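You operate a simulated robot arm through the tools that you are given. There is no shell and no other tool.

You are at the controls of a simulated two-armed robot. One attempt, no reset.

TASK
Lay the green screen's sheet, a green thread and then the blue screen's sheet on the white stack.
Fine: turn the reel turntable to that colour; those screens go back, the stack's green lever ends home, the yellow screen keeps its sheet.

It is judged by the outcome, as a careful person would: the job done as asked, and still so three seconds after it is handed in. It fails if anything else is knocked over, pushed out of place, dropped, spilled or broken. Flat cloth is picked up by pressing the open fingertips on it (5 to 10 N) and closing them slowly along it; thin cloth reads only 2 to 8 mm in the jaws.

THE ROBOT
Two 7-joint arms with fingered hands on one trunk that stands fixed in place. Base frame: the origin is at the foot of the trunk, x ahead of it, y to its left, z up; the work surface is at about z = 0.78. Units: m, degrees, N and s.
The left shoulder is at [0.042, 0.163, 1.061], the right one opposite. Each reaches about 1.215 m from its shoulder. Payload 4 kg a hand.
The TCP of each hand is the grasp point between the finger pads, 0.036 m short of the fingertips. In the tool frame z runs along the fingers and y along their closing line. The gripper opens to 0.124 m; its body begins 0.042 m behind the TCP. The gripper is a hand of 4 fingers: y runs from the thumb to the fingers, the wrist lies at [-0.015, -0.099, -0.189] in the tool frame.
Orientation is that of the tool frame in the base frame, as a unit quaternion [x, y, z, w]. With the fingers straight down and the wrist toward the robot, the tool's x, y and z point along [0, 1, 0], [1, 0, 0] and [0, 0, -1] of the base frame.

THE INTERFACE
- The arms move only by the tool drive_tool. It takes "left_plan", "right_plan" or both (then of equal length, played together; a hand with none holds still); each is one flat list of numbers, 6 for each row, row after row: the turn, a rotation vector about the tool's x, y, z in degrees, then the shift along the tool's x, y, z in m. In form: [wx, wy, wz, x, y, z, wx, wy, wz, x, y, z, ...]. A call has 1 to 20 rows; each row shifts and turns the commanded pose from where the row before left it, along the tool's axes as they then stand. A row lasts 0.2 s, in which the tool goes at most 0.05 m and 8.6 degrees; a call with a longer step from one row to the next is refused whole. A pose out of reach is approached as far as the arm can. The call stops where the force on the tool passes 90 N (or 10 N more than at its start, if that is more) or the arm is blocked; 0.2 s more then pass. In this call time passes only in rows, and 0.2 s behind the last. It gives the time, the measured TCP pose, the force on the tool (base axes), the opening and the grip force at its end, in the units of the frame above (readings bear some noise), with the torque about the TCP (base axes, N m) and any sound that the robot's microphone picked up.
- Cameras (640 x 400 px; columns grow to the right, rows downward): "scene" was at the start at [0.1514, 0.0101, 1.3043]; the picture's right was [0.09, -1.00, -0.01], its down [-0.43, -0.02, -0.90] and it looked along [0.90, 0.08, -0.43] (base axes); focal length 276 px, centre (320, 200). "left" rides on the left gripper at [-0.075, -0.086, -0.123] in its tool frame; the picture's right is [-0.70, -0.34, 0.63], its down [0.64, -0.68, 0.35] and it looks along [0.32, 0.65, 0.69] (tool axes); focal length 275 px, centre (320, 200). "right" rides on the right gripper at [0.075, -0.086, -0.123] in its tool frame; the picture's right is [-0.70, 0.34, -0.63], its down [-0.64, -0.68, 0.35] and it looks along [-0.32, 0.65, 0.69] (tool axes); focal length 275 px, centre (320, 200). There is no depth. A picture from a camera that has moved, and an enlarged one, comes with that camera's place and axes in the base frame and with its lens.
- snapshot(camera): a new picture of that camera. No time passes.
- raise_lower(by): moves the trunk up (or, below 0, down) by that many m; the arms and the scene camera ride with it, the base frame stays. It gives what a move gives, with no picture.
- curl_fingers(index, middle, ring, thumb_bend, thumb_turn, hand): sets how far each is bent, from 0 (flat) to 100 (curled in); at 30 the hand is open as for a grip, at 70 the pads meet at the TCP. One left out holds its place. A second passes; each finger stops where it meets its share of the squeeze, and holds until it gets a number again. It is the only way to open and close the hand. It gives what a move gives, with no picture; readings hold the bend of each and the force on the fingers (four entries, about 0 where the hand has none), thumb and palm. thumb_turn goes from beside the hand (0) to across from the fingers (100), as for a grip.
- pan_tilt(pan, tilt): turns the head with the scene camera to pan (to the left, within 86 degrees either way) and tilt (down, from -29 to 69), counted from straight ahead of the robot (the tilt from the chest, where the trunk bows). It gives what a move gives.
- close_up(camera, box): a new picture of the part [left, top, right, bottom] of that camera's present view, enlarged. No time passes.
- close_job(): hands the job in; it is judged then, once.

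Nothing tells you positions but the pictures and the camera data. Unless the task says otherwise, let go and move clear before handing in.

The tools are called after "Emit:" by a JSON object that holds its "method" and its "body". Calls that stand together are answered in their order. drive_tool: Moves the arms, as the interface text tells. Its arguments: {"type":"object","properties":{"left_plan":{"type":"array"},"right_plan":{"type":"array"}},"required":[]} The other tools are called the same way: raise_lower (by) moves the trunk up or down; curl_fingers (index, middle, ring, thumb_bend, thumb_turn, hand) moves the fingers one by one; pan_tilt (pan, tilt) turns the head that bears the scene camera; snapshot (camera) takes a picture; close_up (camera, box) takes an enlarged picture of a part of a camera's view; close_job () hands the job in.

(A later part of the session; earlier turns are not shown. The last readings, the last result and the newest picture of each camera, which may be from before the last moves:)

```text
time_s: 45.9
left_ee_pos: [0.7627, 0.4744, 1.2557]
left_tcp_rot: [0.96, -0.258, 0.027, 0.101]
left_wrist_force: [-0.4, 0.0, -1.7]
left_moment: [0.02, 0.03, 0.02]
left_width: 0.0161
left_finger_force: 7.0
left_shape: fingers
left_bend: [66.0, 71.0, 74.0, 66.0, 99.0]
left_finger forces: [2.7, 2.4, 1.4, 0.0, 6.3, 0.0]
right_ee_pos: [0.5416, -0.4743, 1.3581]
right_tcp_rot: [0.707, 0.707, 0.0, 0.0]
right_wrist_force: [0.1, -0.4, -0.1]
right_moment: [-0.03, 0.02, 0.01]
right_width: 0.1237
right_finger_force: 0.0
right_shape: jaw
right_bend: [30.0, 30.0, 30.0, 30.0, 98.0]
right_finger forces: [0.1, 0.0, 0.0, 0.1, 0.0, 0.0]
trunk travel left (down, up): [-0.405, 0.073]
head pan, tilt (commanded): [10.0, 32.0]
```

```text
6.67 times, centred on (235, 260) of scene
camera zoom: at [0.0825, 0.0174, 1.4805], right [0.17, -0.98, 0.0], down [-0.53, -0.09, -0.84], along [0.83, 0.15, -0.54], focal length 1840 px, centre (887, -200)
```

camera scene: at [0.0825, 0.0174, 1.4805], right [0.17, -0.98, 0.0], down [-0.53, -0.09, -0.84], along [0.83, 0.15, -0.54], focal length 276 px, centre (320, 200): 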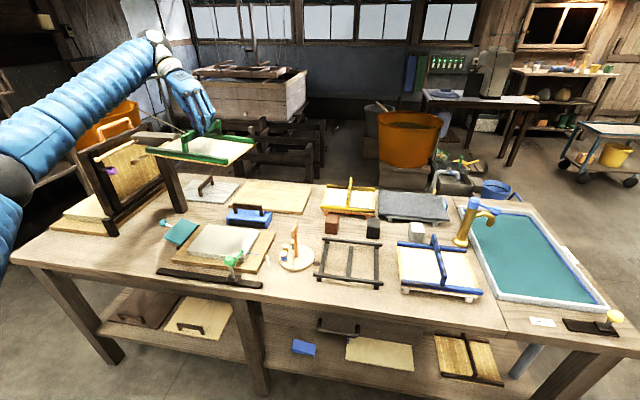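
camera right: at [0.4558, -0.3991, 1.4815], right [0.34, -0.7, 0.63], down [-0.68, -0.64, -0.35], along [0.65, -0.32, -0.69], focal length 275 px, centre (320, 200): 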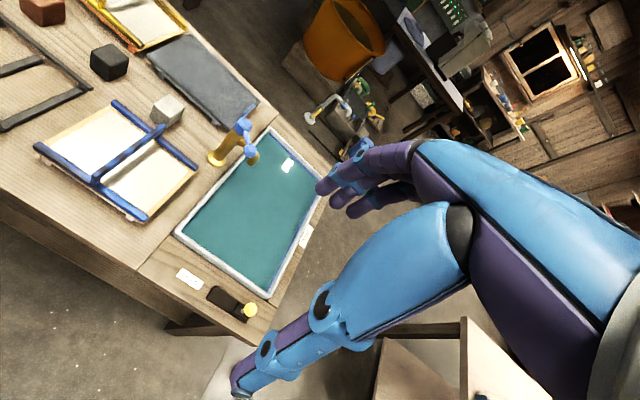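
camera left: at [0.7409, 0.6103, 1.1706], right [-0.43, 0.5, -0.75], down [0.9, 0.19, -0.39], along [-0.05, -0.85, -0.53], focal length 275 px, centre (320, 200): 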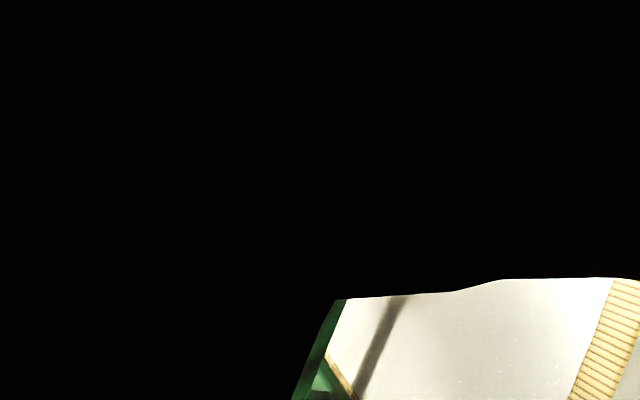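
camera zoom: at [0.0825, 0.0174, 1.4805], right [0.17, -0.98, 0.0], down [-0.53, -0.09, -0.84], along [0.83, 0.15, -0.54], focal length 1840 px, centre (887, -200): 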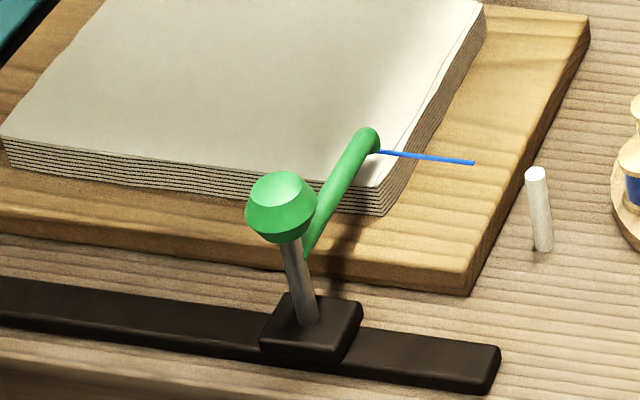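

The lever knob is at about (0.62, 0.39, 0.885), 4 cm left of home. I'll turn the right hand so it closes left–right and bring it over, staying well below the held screen.

Emit:
{"method": "drive_tool", "body": {"right_plan": [0, 0, -7.5, 0, 0, 0.028, 0, 0, -7.5, 0, 0, 0.028, 0, 0, -7.5, 0, 0, 0.028, 0, 0, -7.5, 0, 0, 0.028, 0, 0, -7.5, 0, 0, 0.028, 0, 0, -7.5, 0, 0, 0.028, 0, 0, -7.5, 0, 0, 0.028, 0, 0, -7.5, 0, 0, 0.028, 0, 0, -7.5, 0, 0, 0.028, 0, 0, -7.5, 0, 0, 0.028, 0, 0, -7.5, 0, 0, 0.028, 0, 0, -7.5, 0, 0, 0.028]}}

Emit:
{"method": "drive_tool", "body": {"right_plan": [0, 0, 0, -0.004, 0.03, 0, 0, 0, 0, -0.004, 0.04, 0, 0, 0, 0, -0.004, 0.045, 0, 0, 0, 0, -0.004, 0.045, 0, 0, 0, 0, -0.004, 0.045, 0, 0, 0, 0, -0.004, 0.045, 0, 0, 0, 0, -0.004, 0.045, 0, 0, 0, 0, -0.004, 0.045, 0, 0, 0, 0, -0.004, 0.045, 0, 0, 0, 0, -0.004, 0.045, 0, 0, 0, 0, -0.004, 0.045, 0, 0, 0, 0, -0.004, 0.045, 0, 0, 0, 0, -0.004, 0.045, 0, 0, 0, 0, -0.004, 0.045, 0, 0, 0, 0, -0.004, 0.04, 0, 0, 0, 0, -0.004, 0.03, 0, 0, 0, 0, 0, 0, 0]}}

Emit:
{"method": "snapshot", "body": {"camera": "scene"}}

Emit:
{"method": "snapshot", "body": {"camera": "right"}}

```text
time_s: 48.5
left_ee_pos: [0.7621, 0.4762, 1.2536]
left_tcp_rot: [0.96, -0.259, 0.027, 0.101]
left_wrist_force: [0.1, 0.3, -0.8]
left_moment: [-0.03, -0.01, 0.02]
left_width: 0.0165
left_finger_force: 7.0
left_shape: fingers
left_bend: [66.0, 71.0, 74.0, 66.0, 99.0]
left_finger forces: [2.7, 2.3, 1.4, 0.0, 6.4, 0.1]
right_ee_pos: [0.5274, -0.3914, 1.1625]
right_tcp_rot: [0.443, 0.896, 0.002, -0.022]
right_wrist_force: [-0.6, -0.1, -0.3]
right_moment: [0.01, -0.03, -0.05]
right_width: 0.1237
right_finger_force: 0.0
right_shape: jaw
right_bend: [30.0, 30.0, 30.0, 30.0, 98.0]
right_finger forces: [0.1, 0.0, 0.1, 0.1, 0.0, 0.1]
right hand out of reach, approached as far as the arm can: row 4, 5, 6, 7, 8, 9, 10, 11, 12
trunk travel left (down, up): [-0.405, 0.073]
head pan, tilt (commanded): [10.0, 32.0]
```

```text
time_s: 52.1
left_ee_pos: [0.7635, 0.4758, 1.2545]
left_tcp_rot: [0.96, -0.259, 0.027, 0.101]
left_wrist_force: [0.2, 0.1, -0.5]
left_moment: [0.0, 0.02, -0.01]
left_width: 0.0164
left_finger_force: 6.7
left_shape: fingers
left_bend: [66.0, 71.0, 74.0, 66.0, 99.0]
left_finger forces: [2.7, 2.3, 1.5, 0.1, 6.4, 0.0]
right_ee_pos: [0.8639, -0.1815, 1.1545]
right_tcp_rot: [0.446, 0.895, 0.003, -0.021]
right_wrist_force: [1.0, -0.7, -0.3]
right_moment: [0.0, 0.0, 0.02]
right_width: 0.1239
right_finger_force: 0.0
right_shape: jaw
right_bend: [30.0, 30.0, 30.0, 30.0, 98.0]
right_finger forces: [0.0, 0.1, 0.1, 0.0, 0.0, 0.1]
right hand out of reach, approached as far as the arm can: row 10, 11, 12, 13, 14, 15, 16
trunk travel left (down, up): [-0.405, 0.073]
head pan, tilt (commanded): [10.0, 32.0]
```

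```text
taken
camera scene: at [0.0828, 0.0176, 1.4804], right [0.17, -0.98, 0.0], down [-0.53, -0.09, -0.84], along [0.83, 0.15, -0.54], focal length 276 px, centre (320, 200)
```

scene: 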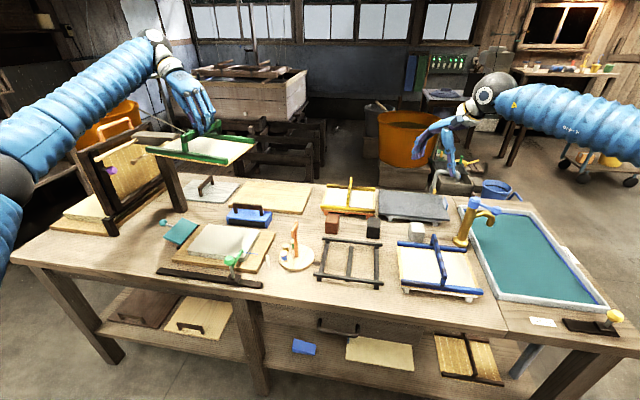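

```text
taken
camera right: at [0.7545, -0.1771, 1.2823], right [0.71, -0.37, 0.6], down [-0.17, -0.92, -0.36], along [0.68, 0.16, -0.71], focal length 275 px, centre (320, 200)
```

right: 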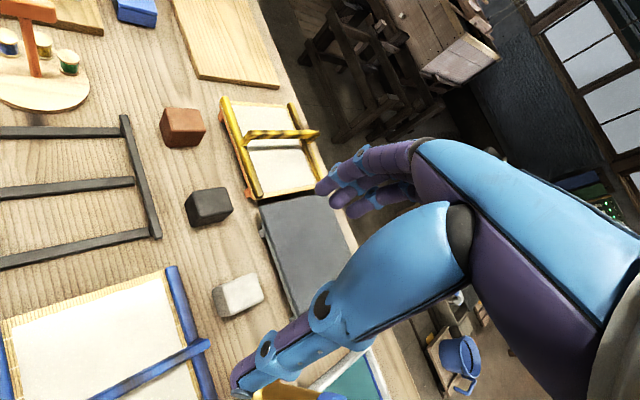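

The turn was only partly reachable at that corner. I'll bring the right hand to the middle of the workspace first and finish the turn there.

Emit:
{"method": "drive_tool", "body": {"right_plan": [0, 0, 0, 0.03, 0.001, 0, 0, 0, 0, 0.042, 0.001, 0, 0, 0, 0, 0.042, 0.001, 0, 0, 0, 0, 0.042, 0.001, 0, 0, 0, 0, 0.042, 0.001, 0, 0, 0, 0, 0.042, 0.001, 0, 0, 0, 0, 0.042, 0.001, 0, 0, 0, -7.5, 0, 0, 0, 0, 0, -7.5, 0, 0, 0, 0, 0, -7.5, 0, 0, 0, 0, 0, -7.5, 0, 0, 0, 0, 0, -7.5, 0, 0, 0, 0, 0, -7.5, 0, 0, 0, 0, 0, -7.5, 0, 0, 0, 0, 0, 0, 0, 0, 0]}}

Emit:
{"method": "snapshot", "body": {"camera": "scene"}}

```text
time_s: 55.3
left_ee_pos: [0.7636, 0.4753, 1.2545]
left_tcp_rot: [0.96, -0.258, 0.027, 0.101]
left_wrist_force: [-0.6, 0.6, -2.2]
left_moment: [0.01, -0.01, 0.02]
left_width: 0.0164
left_finger_force: 5.9
left_shape: fingers
left_bend: [66.0, 71.0, 74.0, 66.0, 99.0]
left_finger forces: [2.7, 2.5, 1.5, 0.1, 6.4, 0.1]
right_ee_pos: [0.6988, 0.0454, 1.1665]
right_tcp_rot: [0.261, 0.965, 0.006, -0.023]
right_wrist_force: [0.0, -0.4, -0.4]
right_moment: [0.01, 0.01, 0.0]
right_width: 0.1237
right_finger_force: 0.0
right_shape: jaw
right_bend: [30.0, 30.0, 30.0, 30.0, 98.0]
right_finger forces: [0.0, 0.0, 0.0, 0.0, 0.0, 0.1]
right hand out of reach, approached as far as the arm can: row 11, 12, 13, 14
trunk travel left (down, up): [-0.405, 0.073]
head pan, tilt (commanded): [10.0, 32.0]
```

```text
taken
camera scene: at [0.0829, 0.0176, 1.4804], right [0.17, -0.98, 0.0], down [-0.53, -0.09, -0.84], along [0.83, 0.15, -0.54], focal length 276 px, centre (320, 200)
```

scene: 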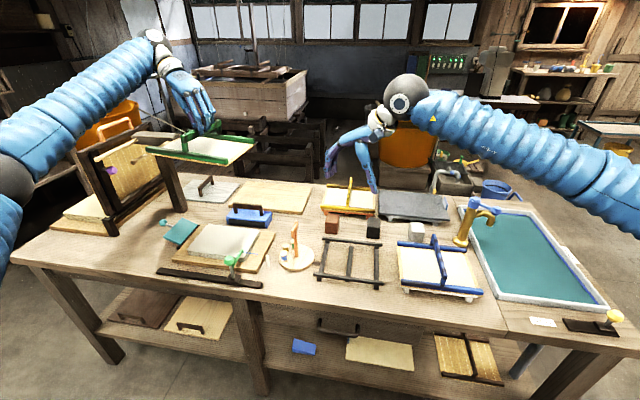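

The hand is turned about 60°, which is enough to cup the knob from left and right. Moving it to above the lever.

Emit:
{"method": "drive_tool", "body": {"right_plan": [0, 0, 0, 0.015, 0.017, 0.0158, 0, 0, 0, 0.0234, 0.0257, 0.0158, 0, 0, 0, 0.0234, 0.0257, 0.0158, 0, 0, 0, 0.0234, 0.0257, 0.0158, 0, 0, 0, 0.0234, 0.0257, 0.0158, 0, 0, 0, 0.0234, 0.0257, 0.0158, 0, 0, 0, 0.0234, 0.0257, 0.0158, 0, 0, 0, 0.0234, 0.0257, 0.0158, 0, 0, 0, 0.0234, 0.0257, 0.0158, 0, 0, 0, 0.0234, 0.0257, 0.0158, 0, 0, 0, 0.008, 0.009, 0, 0, 0, 0, 0, 0, 0]}}

Emit:
{"method": "snapshot", "body": {"camera": "scene"}}

Emit:
{"method": "snapshot", "body": {"camera": "right"}}

```text
time_s: 57.9
left_ee_pos: [0.7639, 0.4759, 1.2533]
left_tcp_rot: [0.96, -0.258, 0.027, 0.101]
left_wrist_force: [0.7, 0.0, -0.8]
left_moment: [-0.02, -0.05, -0.01]
left_width: 0.0165
left_finger_force: 6.8
left_shape: fingers
left_bend: [66.0, 71.0, 74.0, 66.0, 99.0]
left_finger forces: [2.8, 2.5, 1.6, 0.0, 6.4, 0.1]
right_ee_pos: [0.6201, 0.3884, 1.0191]
right_tcp_rot: [0.26, 0.965, 0.006, -0.021]
right_wrist_force: [0.3, -0.1, 0.0]
right_moment: [0.01, 0.0, -0.01]
right_width: 0.1239
right_finger_force: 0.1
right_shape: jaw
right_bend: [30.0, 30.0, 30.0, 30.0, 98.0]
right_finger forces: [0.0, 0.0, 0.0, 0.0, 0.0, 0.0]
trunk travel left (down, up): [-0.405, 0.073]
head pan, tilt (commanded): [10.0, 32.0]
```

```text
taken
camera scene: at [0.0828, 0.0178, 1.4804], right [0.17, -0.98, 0.0], down [-0.53, -0.09, -0.84], along [0.83, 0.15, -0.54], focal length 276 px, centre (320, 200)
```

scene: 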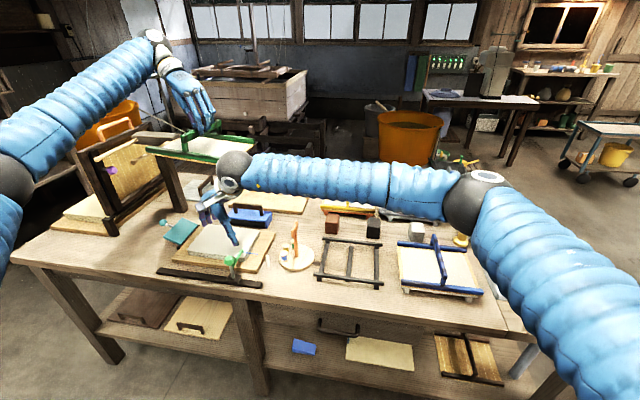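

```text
taken
camera right: at [0.5166, 0.3497, 1.146], right [0.8, -0.07, 0.6], down [0.2, -0.91, -0.37], along [0.57, 0.42, -0.7], focal length 275 px, centre (320, 200)
```

right: 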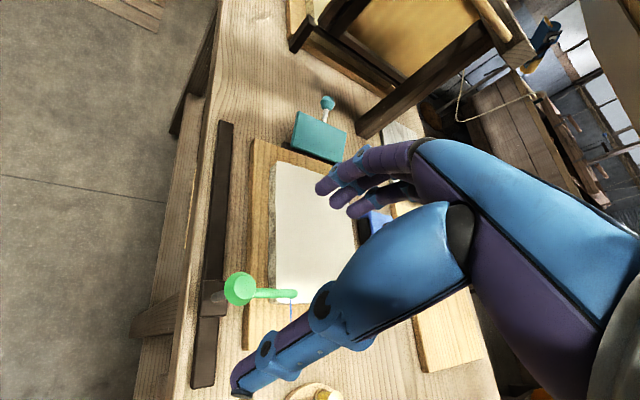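

The right camera confirms the knob almost directly below the right hand. I'll descend gently around it with the hand open.

Emit:
{"method": "drive_tool", "body": {"right_plan": [0, 0, 0, -0.002, 0, 0.012, 0, 0, 0, -0.002, 0, 0.02, 0, 0, 0, -0.002, 0, 0.02, 0, 0, 0, -0.002, 0, 0.02, 0, 0, 0, -0.0015, 0, 0.016, 0, 0, 0, -0.001, 0, 0.012, 0, 0, 0, -0.001, 0, 0.0085, 0, 0, 0, 0, 0, 0, 0, 0, 0, 0, 0, 0]}}

Emit:
{"method": "snapshot", "body": {"camera": "right"}}

Emit:
{"method": "close_up", "body": {"camera": "scene", "box": [170, 180, 310, 300]}}

```text
time_s: 59.9
left_ee_pos: [0.763, 0.4766, 1.255]
left_tcp_rot: [0.96, -0.259, 0.027, 0.101]
left_wrist_force: [-0.4, 0.4, -1.8]
left_moment: [-0.01, -0.01, 0.0]
left_width: 0.0164
left_finger_force: 6.7
left_shape: fingers
left_bend: [66.0, 71.0, 74.0, 66.0, 99.0]
left_finger forces: [2.6, 2.6, 1.5, 0.1, 6.6, 0.0]
right_ee_pos: [0.6276, 0.3857, 0.9084]
right_tcp_rot: [0.261, 0.965, 0.006, -0.022]
right_wrist_force: [0.3, -0.1, 0.3]
right_moment: [0.0, 0.0, -0.01]
right_width: 0.1237
right_finger_force: 0.0
right_shape: jaw
right_bend: [30.0, 30.0, 30.0, 30.0, 98.0]
right_finger forces: [0.0, 0.0, 0.1, 0.0, 0.0, 0.0]
trunk travel left (down, up): [-0.405, 0.073]
head pan, tilt (commanded): [10.0, 32.0]
```

```text
taken
camera right: at [0.5243, 0.3462, 1.0353], right [0.8, -0.07, 0.6], down [0.2, -0.91, -0.37], along [0.57, 0.42, -0.71], focal length 275 px, centre (320, 200)
```

right: 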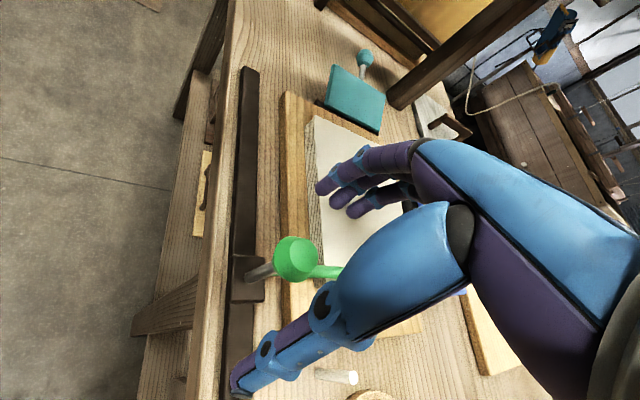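

```text
3.33 times, centred on (240, 240) of scene
camera zoom: at [0.0828, 0.0178, 1.4804], right [0.17, -0.98, 0.0], down [-0.53, -0.09, -0.84], along [0.83, 0.15, -0.54], focal length 920 px, centre (587, 67)
```

zoom: 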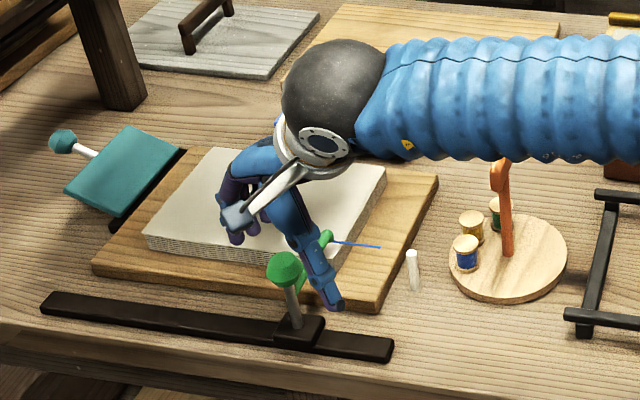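

Curling the fingers loosely around the knob now.

Emit:
{"method": "curl_fingers", "body": {"hand": "right", "index": 52, "middle": 52, "ring": 52, "thumb_bend": 52}}

Emit:
{"method": "close_up", "body": {"camera": "right", "box": [220, 130, 440, 400]}}

Emit:
{"method": "close_up", "body": {"camera": "scene", "box": [190, 210, 290, 300]}}

```text
time_s: 60.9
left_ee_pos: [0.7627, 0.4752, 1.2549]
left_tcp_rot: [0.96, -0.258, 0.027, 0.101]
left_wrist_force: [0.4, 0.1, -1.3]
left_moment: [-0.01, -0.02, -0.01]
left_width: 0.0164
left_finger_force: 6.4
left_shape: fingers
left_bend: [66.0, 71.0, 74.0, 66.0, 99.0]
left_finger forces: [2.7, 2.6, 1.5, 0.1, 6.5, 0.1]
right_ee_pos: [0.6271, 0.3849, 0.909]
right_tcp_rot: [0.261, 0.965, 0.006, -0.023]
right_wrist_force: [-1.3, -0.5, -0.1]
right_moment: [0.0, 0.0, -0.03]
right_width: 0.056
right_finger_force: 0.1
right_shape: fingers
right_bend: [52.0, 52.0, 52.0, 52.0, 98.0]
right_finger forces: [0.0, 0.0, 0.0, 0.1, 0.1, 0.0]
trunk travel left (down, up): [-0.405, 0.073]
head pan, tilt (commanded): [10.0, 32.0]
```

```text
1.48 times, centred on (330, 265) of right
camera zoom: at [0.5243, 0.3462, 1.0354], right [0.8, -0.07, 0.6], down [0.2, -0.91, -0.37], along [0.57, 0.42, -0.71], focal length 408 px, centre (305, 104)
```

zoom: 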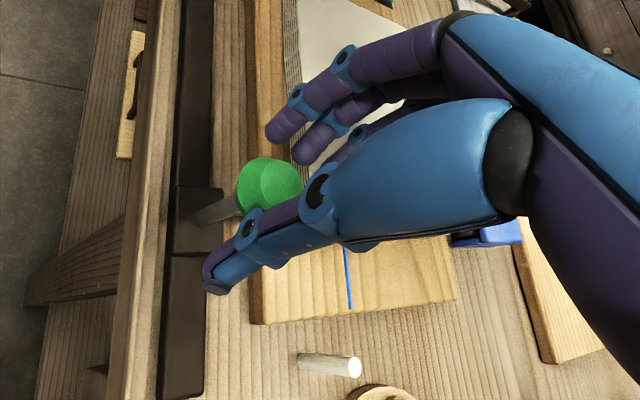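

```text
4.44 times, centred on (240, 255) of scene
camera zoom: at [0.0828, 0.0178, 1.4804], right [0.17, -0.98, 0.0], down [-0.53, -0.09, -0.84], along [0.83, 0.15, -0.54], focal length 1227 px, centre (676, -44)
```

zoom: 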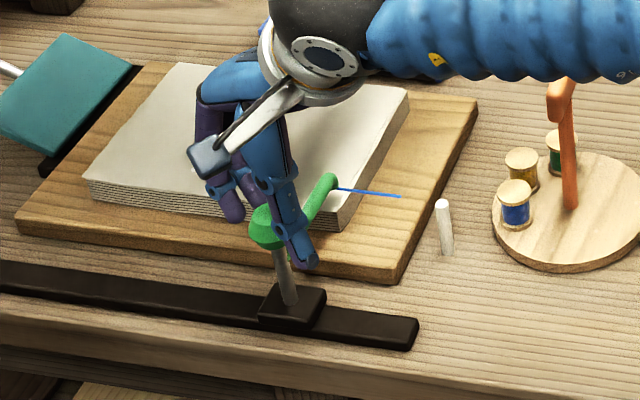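

The knob is cupped between thumb and fingers. I'll slide it gently to the right, toward home, in small steps.

Emit:
{"method": "drive_tool", "body": {"right_plan": [0, 0, 0, -0.0015, -0.0026, 0, 0, 0, 0, -0.0025, -0.0043, 0, 0, 0, 0, -0.0025, -0.0043, 0, 0, 0, 0, -0.0025, -0.0043, 0, 0, 0, 0, -0.0025, -0.0043, 0, 0, 0, 0, -0.0025, -0.0043, 0, 0, 0, 0, -0.0025, -0.0043, 0, 0, 0, 0, 0, 0, 0]}}

Emit:
{"method": "close_up", "body": {"camera": "scene", "box": [190, 210, 290, 300]}}

Emit:
{"method": "close_up", "body": {"camera": "right", "box": [220, 130, 440, 400]}}

```text
time_s: 62.7
left_ee_pos: [0.7627, 0.4749, 1.2542]
left_tcp_rot: [0.96, -0.259, 0.027, 0.102]
left_wrist_force: [-0.2, 0.1, -1.1]
left_moment: [-0.02, 0.02, 0.0]
left_width: 0.0167
left_finger_force: 6.5
left_shape: fingers
left_bend: [66.0, 71.0, 74.0, 66.0, 99.0]
left_finger forces: [2.7, 2.4, 1.5, 0.0, 6.5, 0.0]
right_ee_pos: [0.628, 0.352, 0.9088]
right_tcp_rot: [0.259, 0.966, 0.006, -0.021]
right_wrist_force: [-0.2, 0.5, 0.6]
right_moment: [0.02, -0.01, 0.0]
right_width: 0.0572
right_finger_force: 0.7
right_shape: fingers
right_bend: [51.0, 52.0, 52.0, 52.0, 98.0]
right_finger forces: [0.6, 0.1, 0.0, 0.0, 0.1, 0.0]
trunk travel left (down, up): [-0.405, 0.073]
head pan, tilt (commanded): [10.0, 32.0]
```

```text
4.44 times, centred on (240, 255) of scene
camera zoom: at [0.0828, 0.018, 1.4804], right [0.17, -0.98, 0.0], down [-0.53, -0.09, -0.84], along [0.83, 0.15, -0.54], focal length 1227 px, centre (676, -44)
```

zoom: 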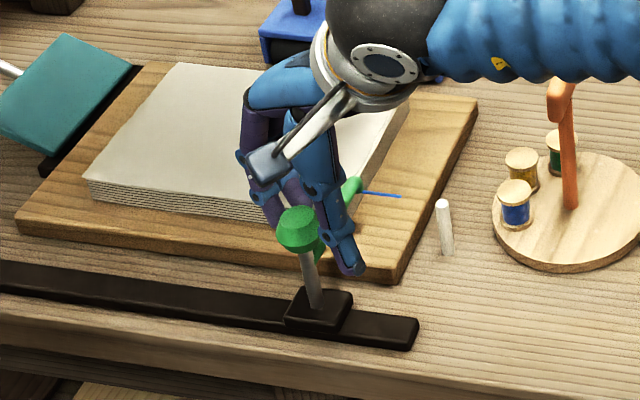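

```text
1.48 times, centred on (330, 265) of right
camera zoom: at [0.5238, 0.3137, 1.0358], right [0.8, -0.07, 0.6], down [0.2, -0.91, -0.37], along [0.57, 0.42, -0.71], focal length 408 px, centre (305, 104)
```

zoom: 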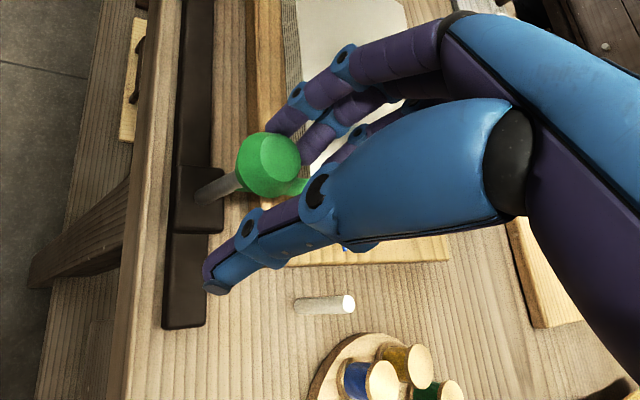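

The lever slides freely and the strand shortens as it returns. Continuing toward home in small steps.

Emit:
{"method": "drive_tool", "body": {"right_plan": [0, 0, 0, -0.0015, -0.0026, 0, 0, 0, 0, -0.002, -0.0035, 0, 0, 0, 0, -0.002, -0.0035, 0, 0, 0, 0, -0.002, -0.0035, 0, 0, 0, 0, -0.002, -0.0035, 0, 0, 0, 0, -0.002, -0.0035, 0, 0, 0, 0, -0.002, -0.0035, 0, 0, 0, 0, 0, 0, 0]}}

Emit:
{"method": "close_up", "body": {"camera": "scene", "box": [190, 210, 290, 300]}}

```text
time_s: 64.5
left_ee_pos: [0.763, 0.4744, 1.2535]
left_tcp_rot: [0.96, -0.259, 0.027, 0.101]
left_wrist_force: [0.3, 0.0, -0.4]
left_moment: [0.02, 0.03, 0.02]
left_width: 0.0164
left_finger_force: 6.7
left_shape: fingers
left_bend: [66.0, 71.0, 74.0, 66.0, 99.0]
left_finger forces: [2.6, 2.6, 1.5, 0.1, 6.5, 0.1]
right_ee_pos: [0.6275, 0.3257, 0.9073]
right_tcp_rot: [0.261, 0.965, 0.006, -0.022]
right_wrist_force: [-0.6, 0.8, 0.4]
right_moment: [0.01, -0.02, -0.03]
right_width: 0.0575
right_finger_force: 0.4
right_shape: fingers
right_bend: [51.0, 52.0, 52.0, 52.0, 98.0]
right_finger forces: [0.7, 0.0, 0.0, 0.1, 0.0, 0.0]
trunk travel left (down, up): [-0.405, 0.073]
head pan, tilt (commanded): [10.0, 32.0]
```

```text
4.44 times, centred on (240, 255) of scene
camera zoom: at [0.0828, 0.018, 1.4804], right [0.17, -0.98, 0.0], down [-0.53, -0.09, -0.84], along [0.83, 0.15, -0.54], focal length 1227 px, centre (676, -44)
```

zoom: 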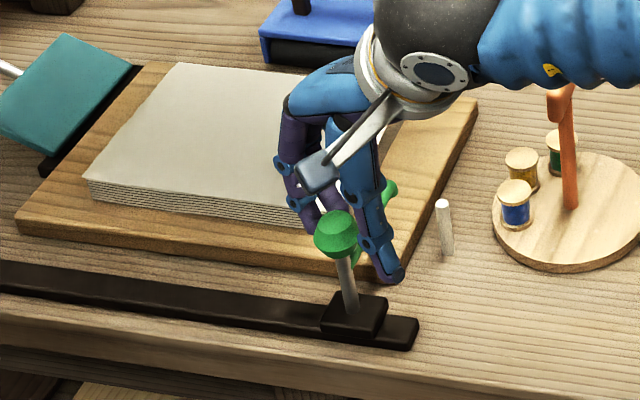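

Emit:
{"method": "drive_tool", "body": {"right_plan": [0, 0, 0, -0.001, -0.0017, 0, 0, 0, 0, -0.001, -0.0017, 0, 0, 0, 0, -0.001, -0.0017, 0, 0, 0, 0, -0.001, -0.0017, 0, 0, 0, 0, 0, 0, 0]}}

Emit:
{"method": "close_up", "body": {"camera": "scene", "box": [190, 210, 290, 300]}}

```text
time_s: 65.7
left_ee_pos: [0.7638, 0.4761, 1.2541]
left_tcp_rot: [0.96, -0.259, 0.027, 0.101]
left_wrist_force: [0.8, 0.5, -0.8]
left_moment: [-0.01, 0.0, 0.03]
left_width: 0.0163
left_finger_force: 6.3
left_shape: fingers
left_bend: [66.0, 71.0, 74.0, 66.0, 99.0]
left_finger forces: [2.7, 2.5, 1.5, 0.0, 6.4, 0.1]
right_ee_pos: [0.6268, 0.3179, 0.9093]
right_tcp_rot: [0.261, 0.965, 0.006, -0.022]
right_wrist_force: [0.9, 0.7, -0.8]
right_moment: [0.04, 0.02, -0.03]
right_width: 0.0578
right_finger_force: 0.5
right_shape: fingers
right_bend: [51.0, 52.0, 52.0, 52.0, 98.0]
right_finger forces: [1.3, 0.1, 0.0, 0.0, 0.0, 0.0]
trunk travel left (down, up): [-0.405, 0.073]
head pan, tilt (commanded): [10.0, 32.0]
```

```text
4.44 times, centred on (240, 255) of scene
camera zoom: at [0.0829, 0.0179, 1.4804], right [0.17, -0.98, 0.0], down [-0.53, -0.09, -0.84], along [0.83, 0.15, -0.54], focal length 1227 px, centre (676, -44)
```

zoom: 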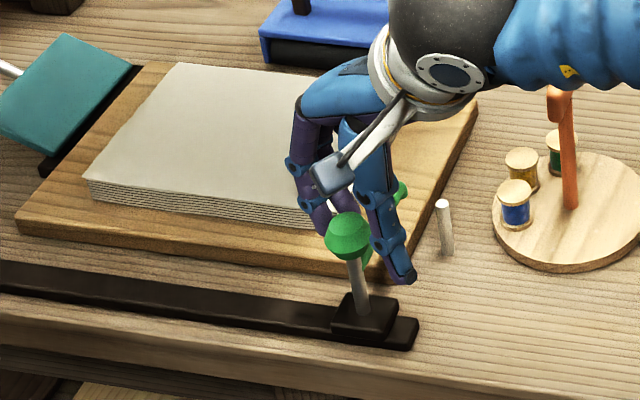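

Emit:
{"method": "drive_tool", "body": {"right_plan": [0, 0, 0, -0.001, -0.0017, 0, 0, 0, 0, -0.001, -0.0017, 0, 0, 0, 0, 0, 0, 0]}}

Emit:
{"method": "close_up", "body": {"camera": "scene", "box": [190, 210, 290, 300]}}

Emit:
{"method": "close_up", "body": {"camera": "right", "box": [220, 130, 440, 400]}}

```text
time_s: 66.5
left_ee_pos: [0.763, 0.476, 1.2533]
left_tcp_rot: [0.96, -0.258, 0.027, 0.101]
left_wrist_force: [-0.3, -0.3, -1.3]
left_moment: [0.0, 0.0, 0.01]
left_width: 0.0162
left_finger_force: 6.7
left_shape: fingers
left_bend: [66.0, 71.0, 74.0, 66.0, 99.0]
left_finger forces: [2.7, 2.5, 1.5, 0.1, 6.4, 0.0]
right_ee_pos: [0.6262, 0.3138, 0.9081]
right_tcp_rot: [0.259, 0.965, 0.006, -0.022]
right_wrist_force: [-0.5, 2.6, 0.8]
right_moment: [0.14, -0.04, 0.02]
right_width: 0.0605
right_finger_force: 1.5
right_shape: fingers
right_bend: [50.0, 52.0, 52.0, 52.0, 98.0]
right_finger forces: [3.0, 0.0, 0.1, 0.0, 0.0, 0.0]
trunk travel left (down, up): [-0.405, 0.073]
head pan, tilt (commanded): [10.0, 32.0]
```

```text
4.44 times, centred on (240, 255) of scene
camera zoom: at [0.0828, 0.0181, 1.4804], right [0.17, -0.98, 0.0], down [-0.53, -0.09, -0.84], along [0.83, 0.15, -0.54], focal length 1227 px, centre (676, -44)
```

zoom: 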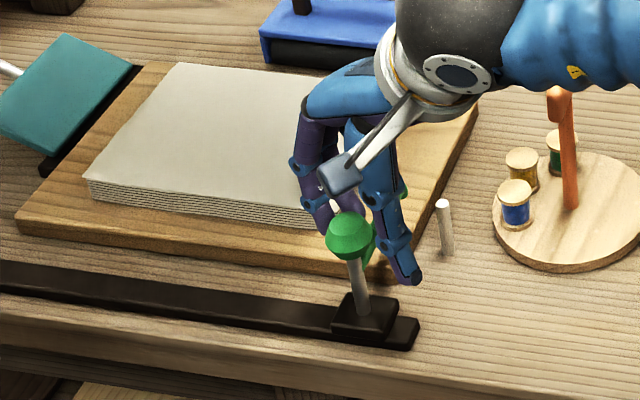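

```text
1.48 times, centred on (330, 265) of right
camera zoom: at [0.5229, 0.2746, 1.0351], right [0.8, -0.07, 0.6], down [0.2, -0.91, -0.37], along [0.57, 0.42, -0.71], focal length 408 px, centre (305, 104)
```

zoom: 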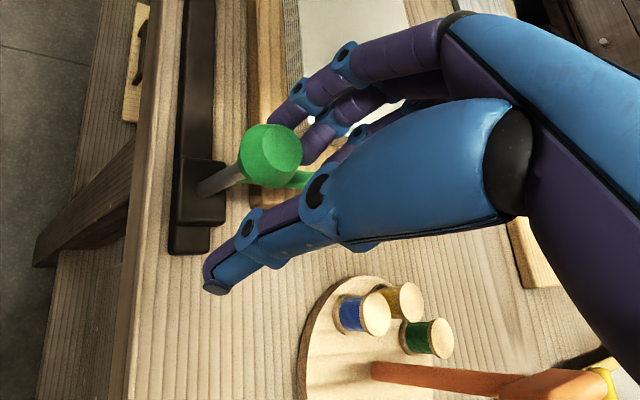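

The lever has met its home stop and no strand remains on the stack. I'll open the right hand and lift it straight off the knob, then move it out to the right.

Emit:
{"method": "curl_fingers", "body": {"hand": "right", "index": 30, "middle": 30, "ring": 30, "thumb_bend": 30}}

Emit:
{"method": "drive_tool", "body": {"right_plan": [0, 0, 0, 0, 0, -0.01, 0, 0, 0, 0, 0, -0.02, 0, 0, 0, 0, 0, -0.025, 0, 0, 0, 0, 0, -0.025, 0, 0, 0, 0, 0, -0.025, 0, 0, 0, -0.015, -0.026, -0.01, 0, 0, 0, -0.02, -0.0345, 0, 0, 0, 0, -0.02, -0.0345, 0, 0, 0, 0, -0.02, -0.0345, 0, 0, 0, 0, -0.02, -0.0345, 0, 0, 0, 0, -0.02, -0.0345, 0, 0, 0, 0, -0.02, -0.0345, 0, 0, 0, 0, -0.02, -0.0345, 0, 0, 0, 0, 0, 0, 0]}}

Emit:
{"method": "snapshot", "body": {"camera": "scene"}}

Emit:
{"method": "close_up", "body": {"camera": "scene", "box": [150, 200, 320, 300]}}

```text
time_s: 67.5
left_ee_pos: [0.7633, 0.4745, 1.2535]
left_tcp_rot: [0.96, -0.259, 0.027, 0.101]
left_wrist_force: [-0.6, 0.9, -1.1]
left_moment: [0.02, 0.02, 0.02]
left_width: 0.0163
left_finger_force: 6.8
left_shape: fingers
left_bend: [66.0, 71.0, 74.0, 66.0, 99.0]
left_finger forces: [2.7, 2.5, 1.5, 0.0, 6.6, 0.1]
right_ee_pos: [0.6261, 0.3127, 0.9085]
right_tcp_rot: [0.261, 0.965, 0.006, -0.022]
right_wrist_force: [0.3, -0.5, 0.3]
right_moment: [-0.03, -0.02, 0.0]
right_width: 0.1229
right_finger_force: 0.0
right_shape: fingers
right_bend: [30.0, 30.0, 30.0, 30.0, 98.0]
right_finger forces: [0.0, 0.0, 0.1, 0.0, 0.0, 0.0]
trunk travel left (down, up): [-0.405, 0.073]
head pan, tilt (commanded): [10.0, 32.0]
```

```text
time_s: 70.5
left_ee_pos: [0.7625, 0.4771, 1.2541]
left_tcp_rot: [0.96, -0.259, 0.027, 0.103]
left_wrist_force: [0.2, 0.0, -1.3]
left_moment: [-0.03, -0.02, 0.0]
left_width: 0.0162
left_finger_force: 6.4
left_shape: fingers
left_bend: [66.0, 71.0, 74.0, 66.0, 99.0]
left_finger forces: [2.7, 2.5, 1.4, 0.0, 6.6, 0.0]
right_ee_pos: [0.6307, 0.0033, 1.0166]
right_tcp_rot: [0.261, 0.965, 0.006, -0.021]
right_wrist_force: [0.2, 0.2, -0.2]
right_moment: [-0.04, -0.01, 0.01]
right_width: 0.1231
right_finger_force: 0.1
right_shape: fingers
right_bend: [30.0, 30.0, 30.0, 30.0, 98.0]
right_finger forces: [0.1, 0.0, 0.1, 0.0, 0.0, 0.0]
trunk travel left (down, up): [-0.405, 0.073]
head pan, tilt (commanded): [10.0, 32.0]
```

```text
taken
camera scene: at [0.0831, 0.0189, 1.4804], right [0.17, -0.98, 0.0], down [-0.53, -0.09, -0.84], along [0.83, 0.15, -0.54], focal length 276 px, centre (320, 200)
```

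scene: 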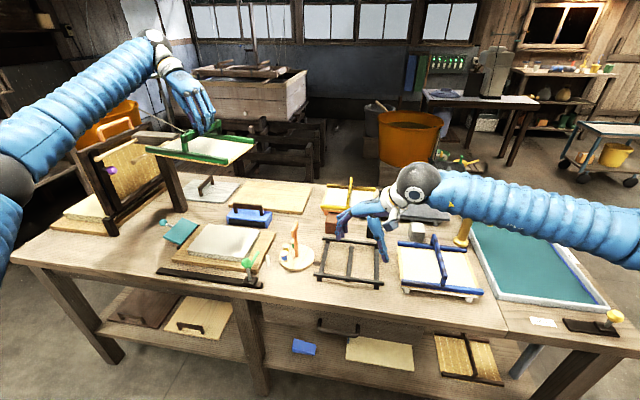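

```text
3.76 times, centred on (235, 250) of scene
camera zoom: at [0.0831, 0.0189, 1.4804], right [0.17, -0.98, 0.0], down [-0.53, -0.09, -0.84], along [0.83, 0.15, -0.54], focal length 1039 px, centre (640, 12)
```

zoom: 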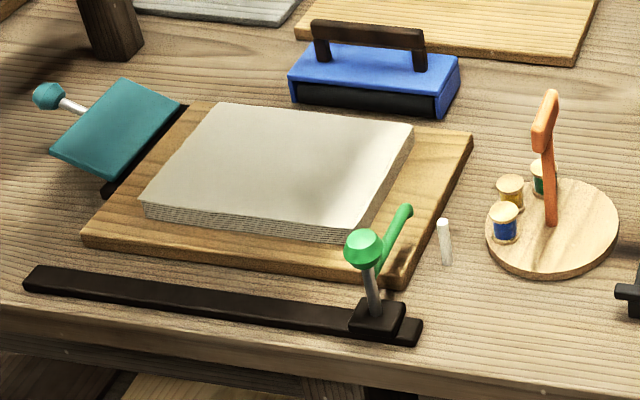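

The lever is home and the stack is clean. Now I'll lower the green screen over the stack to about 5 cm above it and check alignment.

Emit:
{"method": "drive_tool", "body": {"left_plan": [0, 0, 0, -0.0008, -0.0019, 0.0085, 0, 0, 0, -0.00168, -0.0039, 0.0176, 0, 0, 0, -0.00168, -0.0039, 0.0176, 0, 0, 0, -0.00168, -0.0039, 0.0176, 0, 0, 0, -0.00168, -0.0039, 0.0176, 0, 0, 0, -0.00168, -0.0039, 0.0176, 0, 0, 0, -0.00168, -0.0039, 0.0176, 0, 0, 0, -0.00168, -0.0039, 0.0176, 0, 0, 0, -0.00168, -0.0039, 0.0176, 0, 0, 0, -0.00168, -0.0039, 0.0176, 0, 0, 0, -0.00168, -0.0039, 0.0176, 0, 0, 0, -0.00168, -0.0039, 0.0176, 0, 0, 0, -0.00168, -0.0039, 0.0176, 0, 0, 0, -0.00168, -0.0039, 0.0176, 0, 0, 0, -0.00168, -0.0039, 0.0176, 0, 0, 0, -0.0016, -0.0036, 0.016, 0, 0, 0, -0.0008, -0.0019, 0.0085, 0, 0, 0, 0, 0, 0, 0, 0, 0, 0, 0, 0]}}

Emit:
{"method": "snapshot", "body": {"camera": "scene"}}

Emit:
{"method": "close_up", "body": {"camera": "scene", "box": [130, 150, 310, 300]}}

Emit:
{"method": "snapshot", "body": {"camera": "left"}}

```text
time_s: 74.5
left_ee_pos: [0.7695, 0.4838, 0.9668]
left_tcp_rot: [0.96, -0.259, 0.028, 0.101]
left_wrist_force: [-0.4, 0.1, -1.0]
left_moment: [0.0, 0.0, 0.0]
left_width: 0.0163
left_finger_force: 6.5
left_shape: fingers
left_bend: [66.0, 71.0, 74.0, 66.0, 99.0]
left_finger forces: [2.7, 2.5, 1.5, 0.0, 6.4, 0.0]
right_ee_pos: [0.6301, 0.0034, 1.0163]
right_tcp_rot: [0.261, 0.965, 0.006, -0.022]
right_wrist_force: [-0.1, 0.6, 0.0]
right_moment: [0.02, 0.02, -0.02]
right_width: 0.1231
right_finger_force: 0.0
right_shape: fingers
right_bend: [30.0, 30.0, 30.0, 30.0, 98.0]
right_finger forces: [0.1, 0.0, 0.0, 0.1, 0.0, 0.0]
trunk travel left (down, up): [-0.405, 0.073]
head pan, tilt (commanded): [10.0, 32.0]
```

```text
taken
camera scene: at [0.0828, 0.0176, 1.4804], right [0.17, -0.98, 0.0], down [-0.53, -0.09, -0.84], along [0.83, 0.15, -0.54], focal length 276 px, centre (320, 200)
```

scene: 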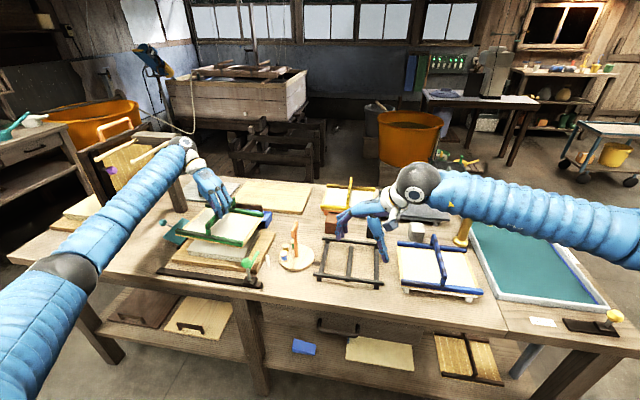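

```text
2.67 times, centred on (220, 225) of scene
camera zoom: at [0.0828, 0.0176, 1.4804], right [0.17, -0.98, 0.0], down [-0.53, -0.09, -0.84], along [0.83, 0.15, -0.54], focal length 736 px, centre (587, 133)
```

zoom: 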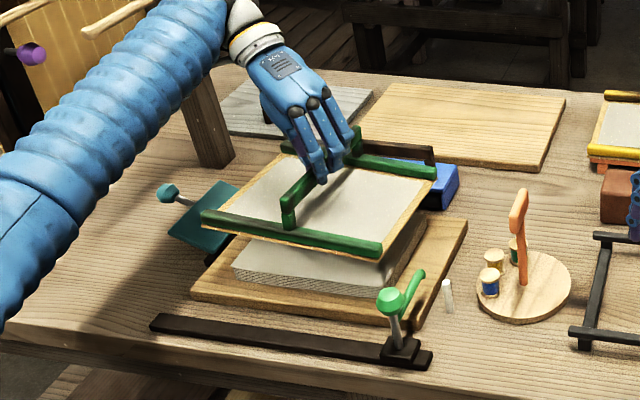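

```text
taken
camera left: at [0.7467, 0.6169, 1.0628], right [-0.43, 0.5, -0.75], down [0.9, 0.19, -0.39], along [-0.05, -0.85, -0.53], focal length 275 px, centre (320, 200)
```

left: 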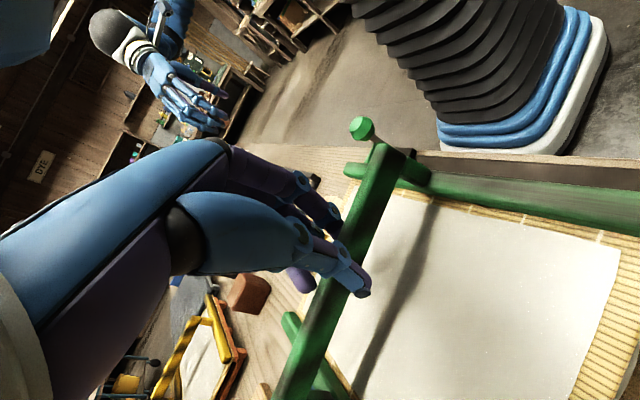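

Zooming in on screen and stack for alignment.

Emit:
{"method": "close_up", "body": {"camera": "scene", "box": [175, 185, 275, 285]}}

```text
4.00 times, centred on (225, 235) of scene
camera zoom: at [0.0828, 0.0176, 1.4804], right [0.17, -0.98, 0.0], down [-0.53, -0.09, -0.84], along [0.83, 0.15, -0.54], focal length 1104 px, centre (700, 60)
```

zoom: 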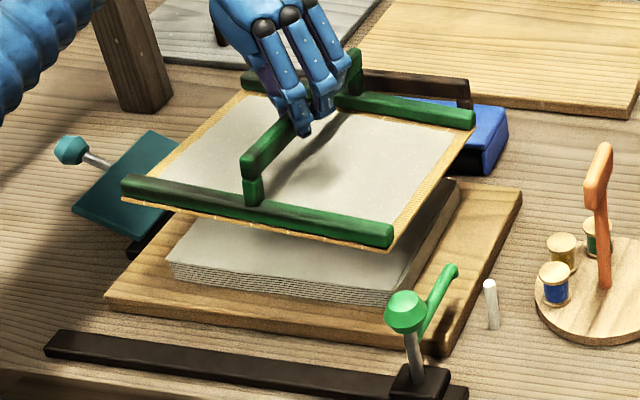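

The screen is centred over the stack to within about a centimetre and pitched slightly. I'll trim the attitude a little and lower another 3 cm for a closer comparison.

Emit:
{"method": "drive_tool", "body": {"left_plan": [0.84, 1.45, -0.65, 0, 0, 0, 0.84, 1.45, -0.65, 0, 0, 0, 0, 0, 0, -0.0005, -0.0009, 0.005, 0, 0, 0, -0.001, -0.0018, 0.0097, 0, 0, 0, -0.001, -0.0018, 0.0097, 0, 0, 0, -0.0005, -0.0009, 0.005, 0, 0, 0, 0, 0, 0, 0, 0, 0, 0, 0, 0]}}

Emit:
{"method": "close_up", "body": {"camera": "scene", "box": [175, 185, 275, 285]}}

```text
time_s: 76.3
left_ee_pos: [0.7701, 0.4832, 0.9364]
left_tcp_rot: [0.964, -0.245, 0.054, 0.094]
left_wrist_force: [-0.5, -0.3, -1.4]
left_moment: [0.03, 0.0, 0.01]
left_width: 0.016
left_finger_force: 6.5
left_shape: fingers
left_bend: [66.0, 71.0, 74.0, 66.0, 99.0]
left_finger forces: [2.7, 2.5, 1.4, 0.0, 6.3, 0.0]
right_ee_pos: [0.63, 0.0024, 1.0177]
right_tcp_rot: [0.261, 0.965, 0.006, -0.022]
right_wrist_force: [0.8, -0.5, 0.1]
right_moment: [0.05, 0.02, 0.0]
right_width: 0.1228
right_finger_force: 0.0
right_shape: fingers
right_bend: [30.0, 30.0, 30.0, 30.0, 98.0]
right_finger forces: [0.0, 0.0, 0.1, 0.1, 0.0, 0.1]
trunk travel left (down, up): [-0.405, 0.073]
head pan, tilt (commanded): [10.0, 32.0]
```

```text
4.00 times, centred on (225, 235) of scene
camera zoom: at [0.0828, 0.0176, 1.4804], right [0.17, -0.98, 0.0], down [-0.53, -0.09, -0.84], along [0.83, 0.15, -0.54], focal length 1104 px, centre (700, 60)
```

zoom: 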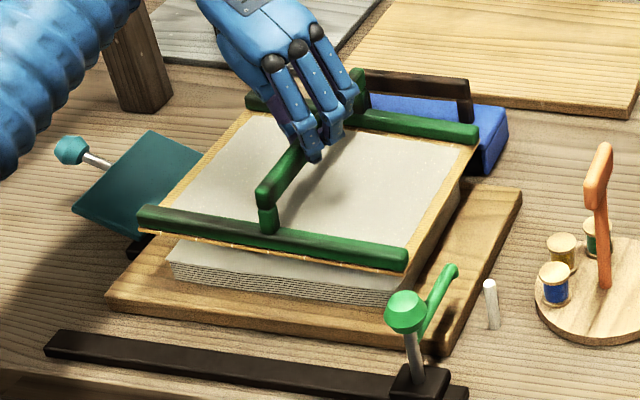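

Emit:
{"method": "close_up", "body": {"camera": "scene", "box": [172, 205, 252, 255]}}

Emit:
{"method": "snapshot", "body": {"camera": "left"}}

```text
8.00 times, centred on (212, 230) of scene
camera zoom: at [0.0828, 0.0176, 1.4804], right [0.17, -0.98, 0.0], down [-0.53, -0.09, -0.84], along [0.83, 0.15, -0.54], focal length 2208 px, centre (1184, -40)
```

zoom: 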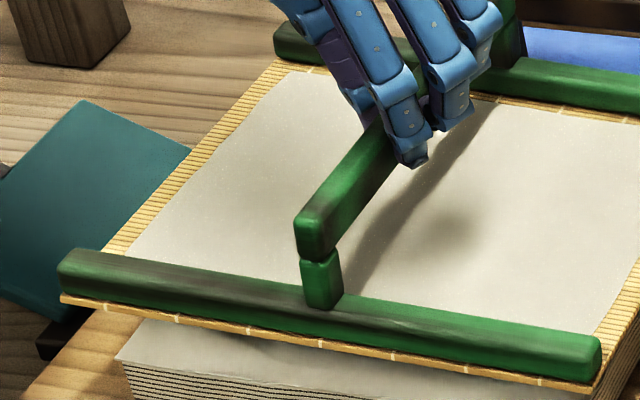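

```text
taken
camera left: at [0.7395, 0.6157, 1.0316], right [-0.41, 0.48, -0.78], down [0.91, 0.22, -0.35], along [0.0, -0.85, -0.53], focal length 275 px, centre (320, 200)
```

left: 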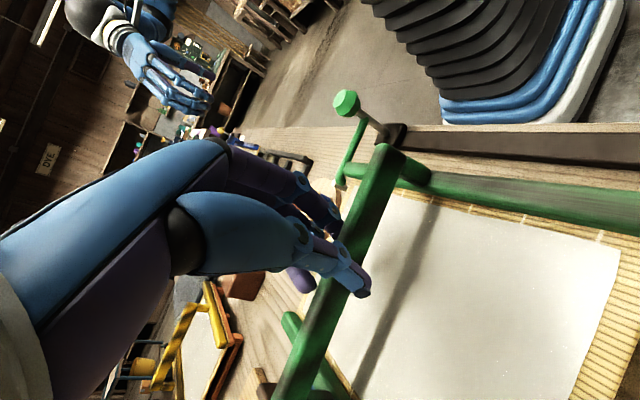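

I need a second viewpoint to judge height and alignment accurately, so I'll bring the right hand's camera in from the right side.

Emit:
{"method": "drive_tool", "body": {"right_plan": [0, 0, 0, 0.025, 0.019, 0.002, 0, 0, 0, 0.036, 0.0275, 0.002, 0, 0, 0, 0.036, 0.0275, 0.002, 0, 0, 0, 0.03, 0.023, 0.001, 0, 0, 0, 0.018, 0.013, 0, 0, 0, 0, 0, 0, 0]}}

Emit:
{"method": "snapshot", "body": {"camera": "right"}}

```text
time_s: 77.7
left_ee_pos: [0.7715, 0.483, 0.938]
left_tcp_rot: [0.964, -0.245, 0.053, 0.094]
left_wrist_force: [0.1, 0.2, -1.5]
left_moment: [-0.01, 0.04, 0.01]
left_width: 0.0165
left_finger_force: 6.3
left_shape: fingers
left_bend: [66.0, 71.0, 74.0, 66.0, 99.0]
left_finger forces: [2.7, 2.5, 1.5, 0.0, 6.4, 0.1]
right_ee_pos: [0.5585, 0.169, 1.0171]
right_tcp_rot: [0.26, 0.965, 0.006, -0.02]
right_wrist_force: [0.3, -0.6, -0.7]
right_moment: [-0.03, 0.03, 0.01]
right_width: 0.1232
right_finger_force: 0.0
right_shape: fingers
right_bend: [30.0, 30.0, 30.0, 30.0, 98.0]
right_finger forces: [0.0, 0.0, 0.1, 0.0, 0.0, 0.0]
trunk travel left (down, up): [-0.405, 0.073]
head pan, tilt (commanded): [10.0, 32.0]
```

```text
taken
camera right: at [0.4554, 0.1299, 1.144], right [0.79, -0.07, 0.6], down [0.2, -0.91, -0.37], along [0.57, 0.42, -0.7], focal length 275 px, centre (320, 200)
```

right: 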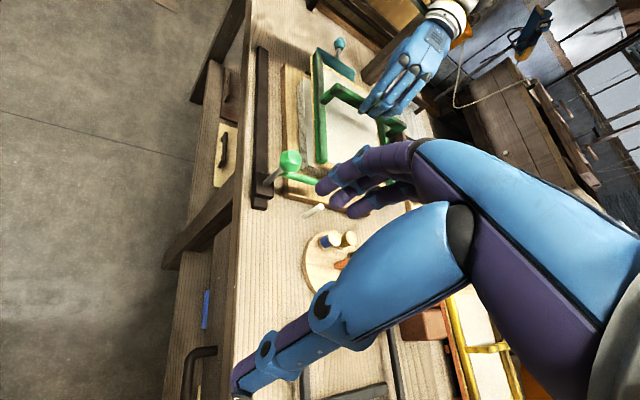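

Emit:
{"method": "close_up", "body": {"camera": "right", "box": [250, 30, 430, 220]}}

```text
2.11 times, centred on (340, 125) of right
camera zoom: at [0.4554, 0.1299, 1.144], right [0.79, -0.07, 0.6], down [0.2, -0.91, -0.37], along [0.57, 0.42, -0.7], focal length 580 px, centre (278, 358)
```

zoom: 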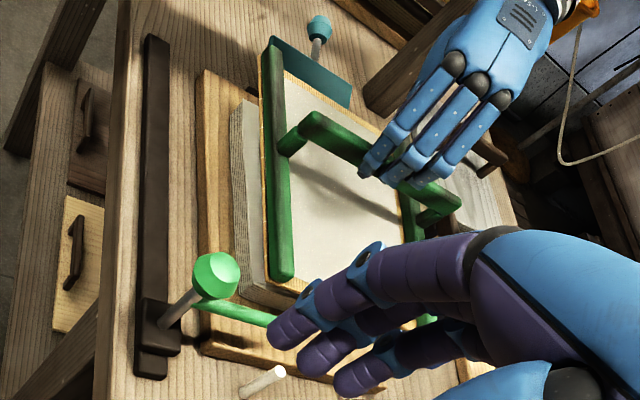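

Triangulating both views: the stack top is at z≈0.817, centred near (0.780, 0.491); the screen is centred near (0.777, 0.480) and about 4° low on its right. I'll shift 11 mm left, level it, and lower 3 cm.

Emit:
{"method": "drive_tool", "body": {"left_plan": [-1.55, 0.85, -0.1, -0.002, -0.007, -0.0015, -1.55, 0.85, -0.1, -0.0023, -0.0074, -0.0014, 0, 0, 0, -0.0007, -0.0008, 0.005, 0, 0, 0, -0.0014, -0.0016, 0.0098, 0, 0, 0, -0.0014, -0.0016, 0.0098, 0, 0, 0, -0.0007, -0.0008, 0.005, 0, 0, 0, 0, 0, 0, 0, 0, 0, 0, 0, 0]}}

Emit:
{"method": "close_up", "body": {"camera": "scene", "box": [172, 195, 272, 275]}}

Emit:
{"method": "close_up", "body": {"camera": "right", "box": [250, 30, 430, 220]}}

```text
time_s: 79.5
left_ee_pos: [0.7743, 0.4951, 0.906]
left_tcp_rot: [0.96, -0.242, 0.061, 0.124]
left_wrist_force: [0.3, 0.3, 2.3]
left_moment: [-0.03, -0.08, -0.01]
left_width: 0.0166
left_finger_force: 7.7
left_shape: fingers
left_bend: [66.0, 71.0, 74.0, 66.0, 99.0]
left_finger forces: [2.7, 2.3, 2.8, 0.1, 7.4, 0.1]
right_ee_pos: [0.5595, 0.1686, 1.0171]
right_tcp_rot: [0.26, 0.965, 0.006, -0.022]
right_wrist_force: [0.0, 0.3, 0.4]
right_moment: [0.02, 0.01, 0.03]
right_width: 0.123
right_finger_force: 0.1
right_shape: fingers
right_bend: [30.0, 30.0, 30.0, 30.0, 98.0]
right_finger forces: [0.1, 0.0, 0.0, 0.1, 0.1, 0.0]
trunk travel left (down, up): [-0.405, 0.073]
head pan, tilt (commanded): [10.0, 32.0]
```

```text
5.00 times, centred on (222, 235) of scene
camera zoom: at [0.0825, 0.0175, 1.4805], right [0.17, -0.98, 0.0], down [-0.53, -0.09, -0.84], along [0.83, 0.15, -0.54], focal length 1380 px, centre (810, 25)
```

zoom: 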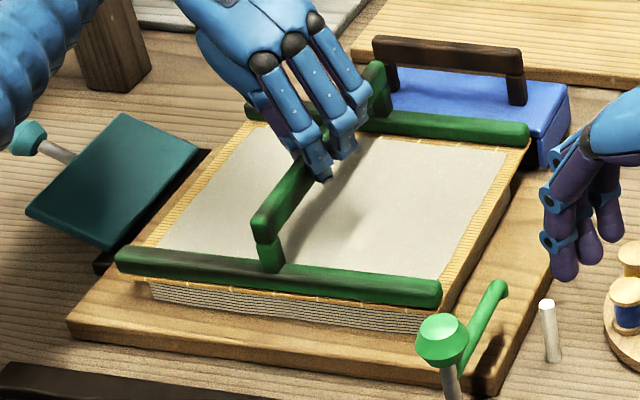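

```text
2.11 times, centred on (340, 125) of right
camera zoom: at [0.4551, 0.1299, 1.144], right [0.79, -0.07, 0.6], down [0.2, -0.91, -0.37], along [0.57, 0.42, -0.7], focal length 580 px, centre (278, 358)
```

zoom: 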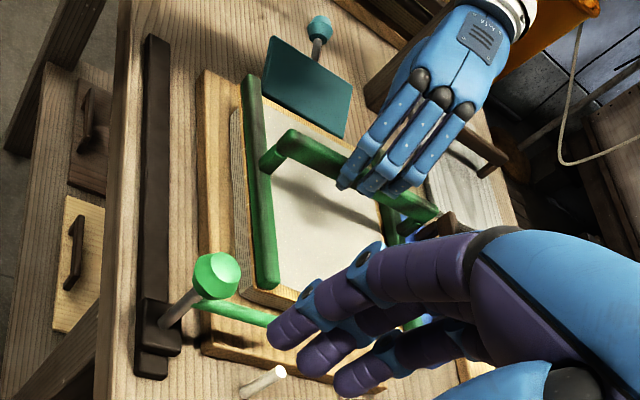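

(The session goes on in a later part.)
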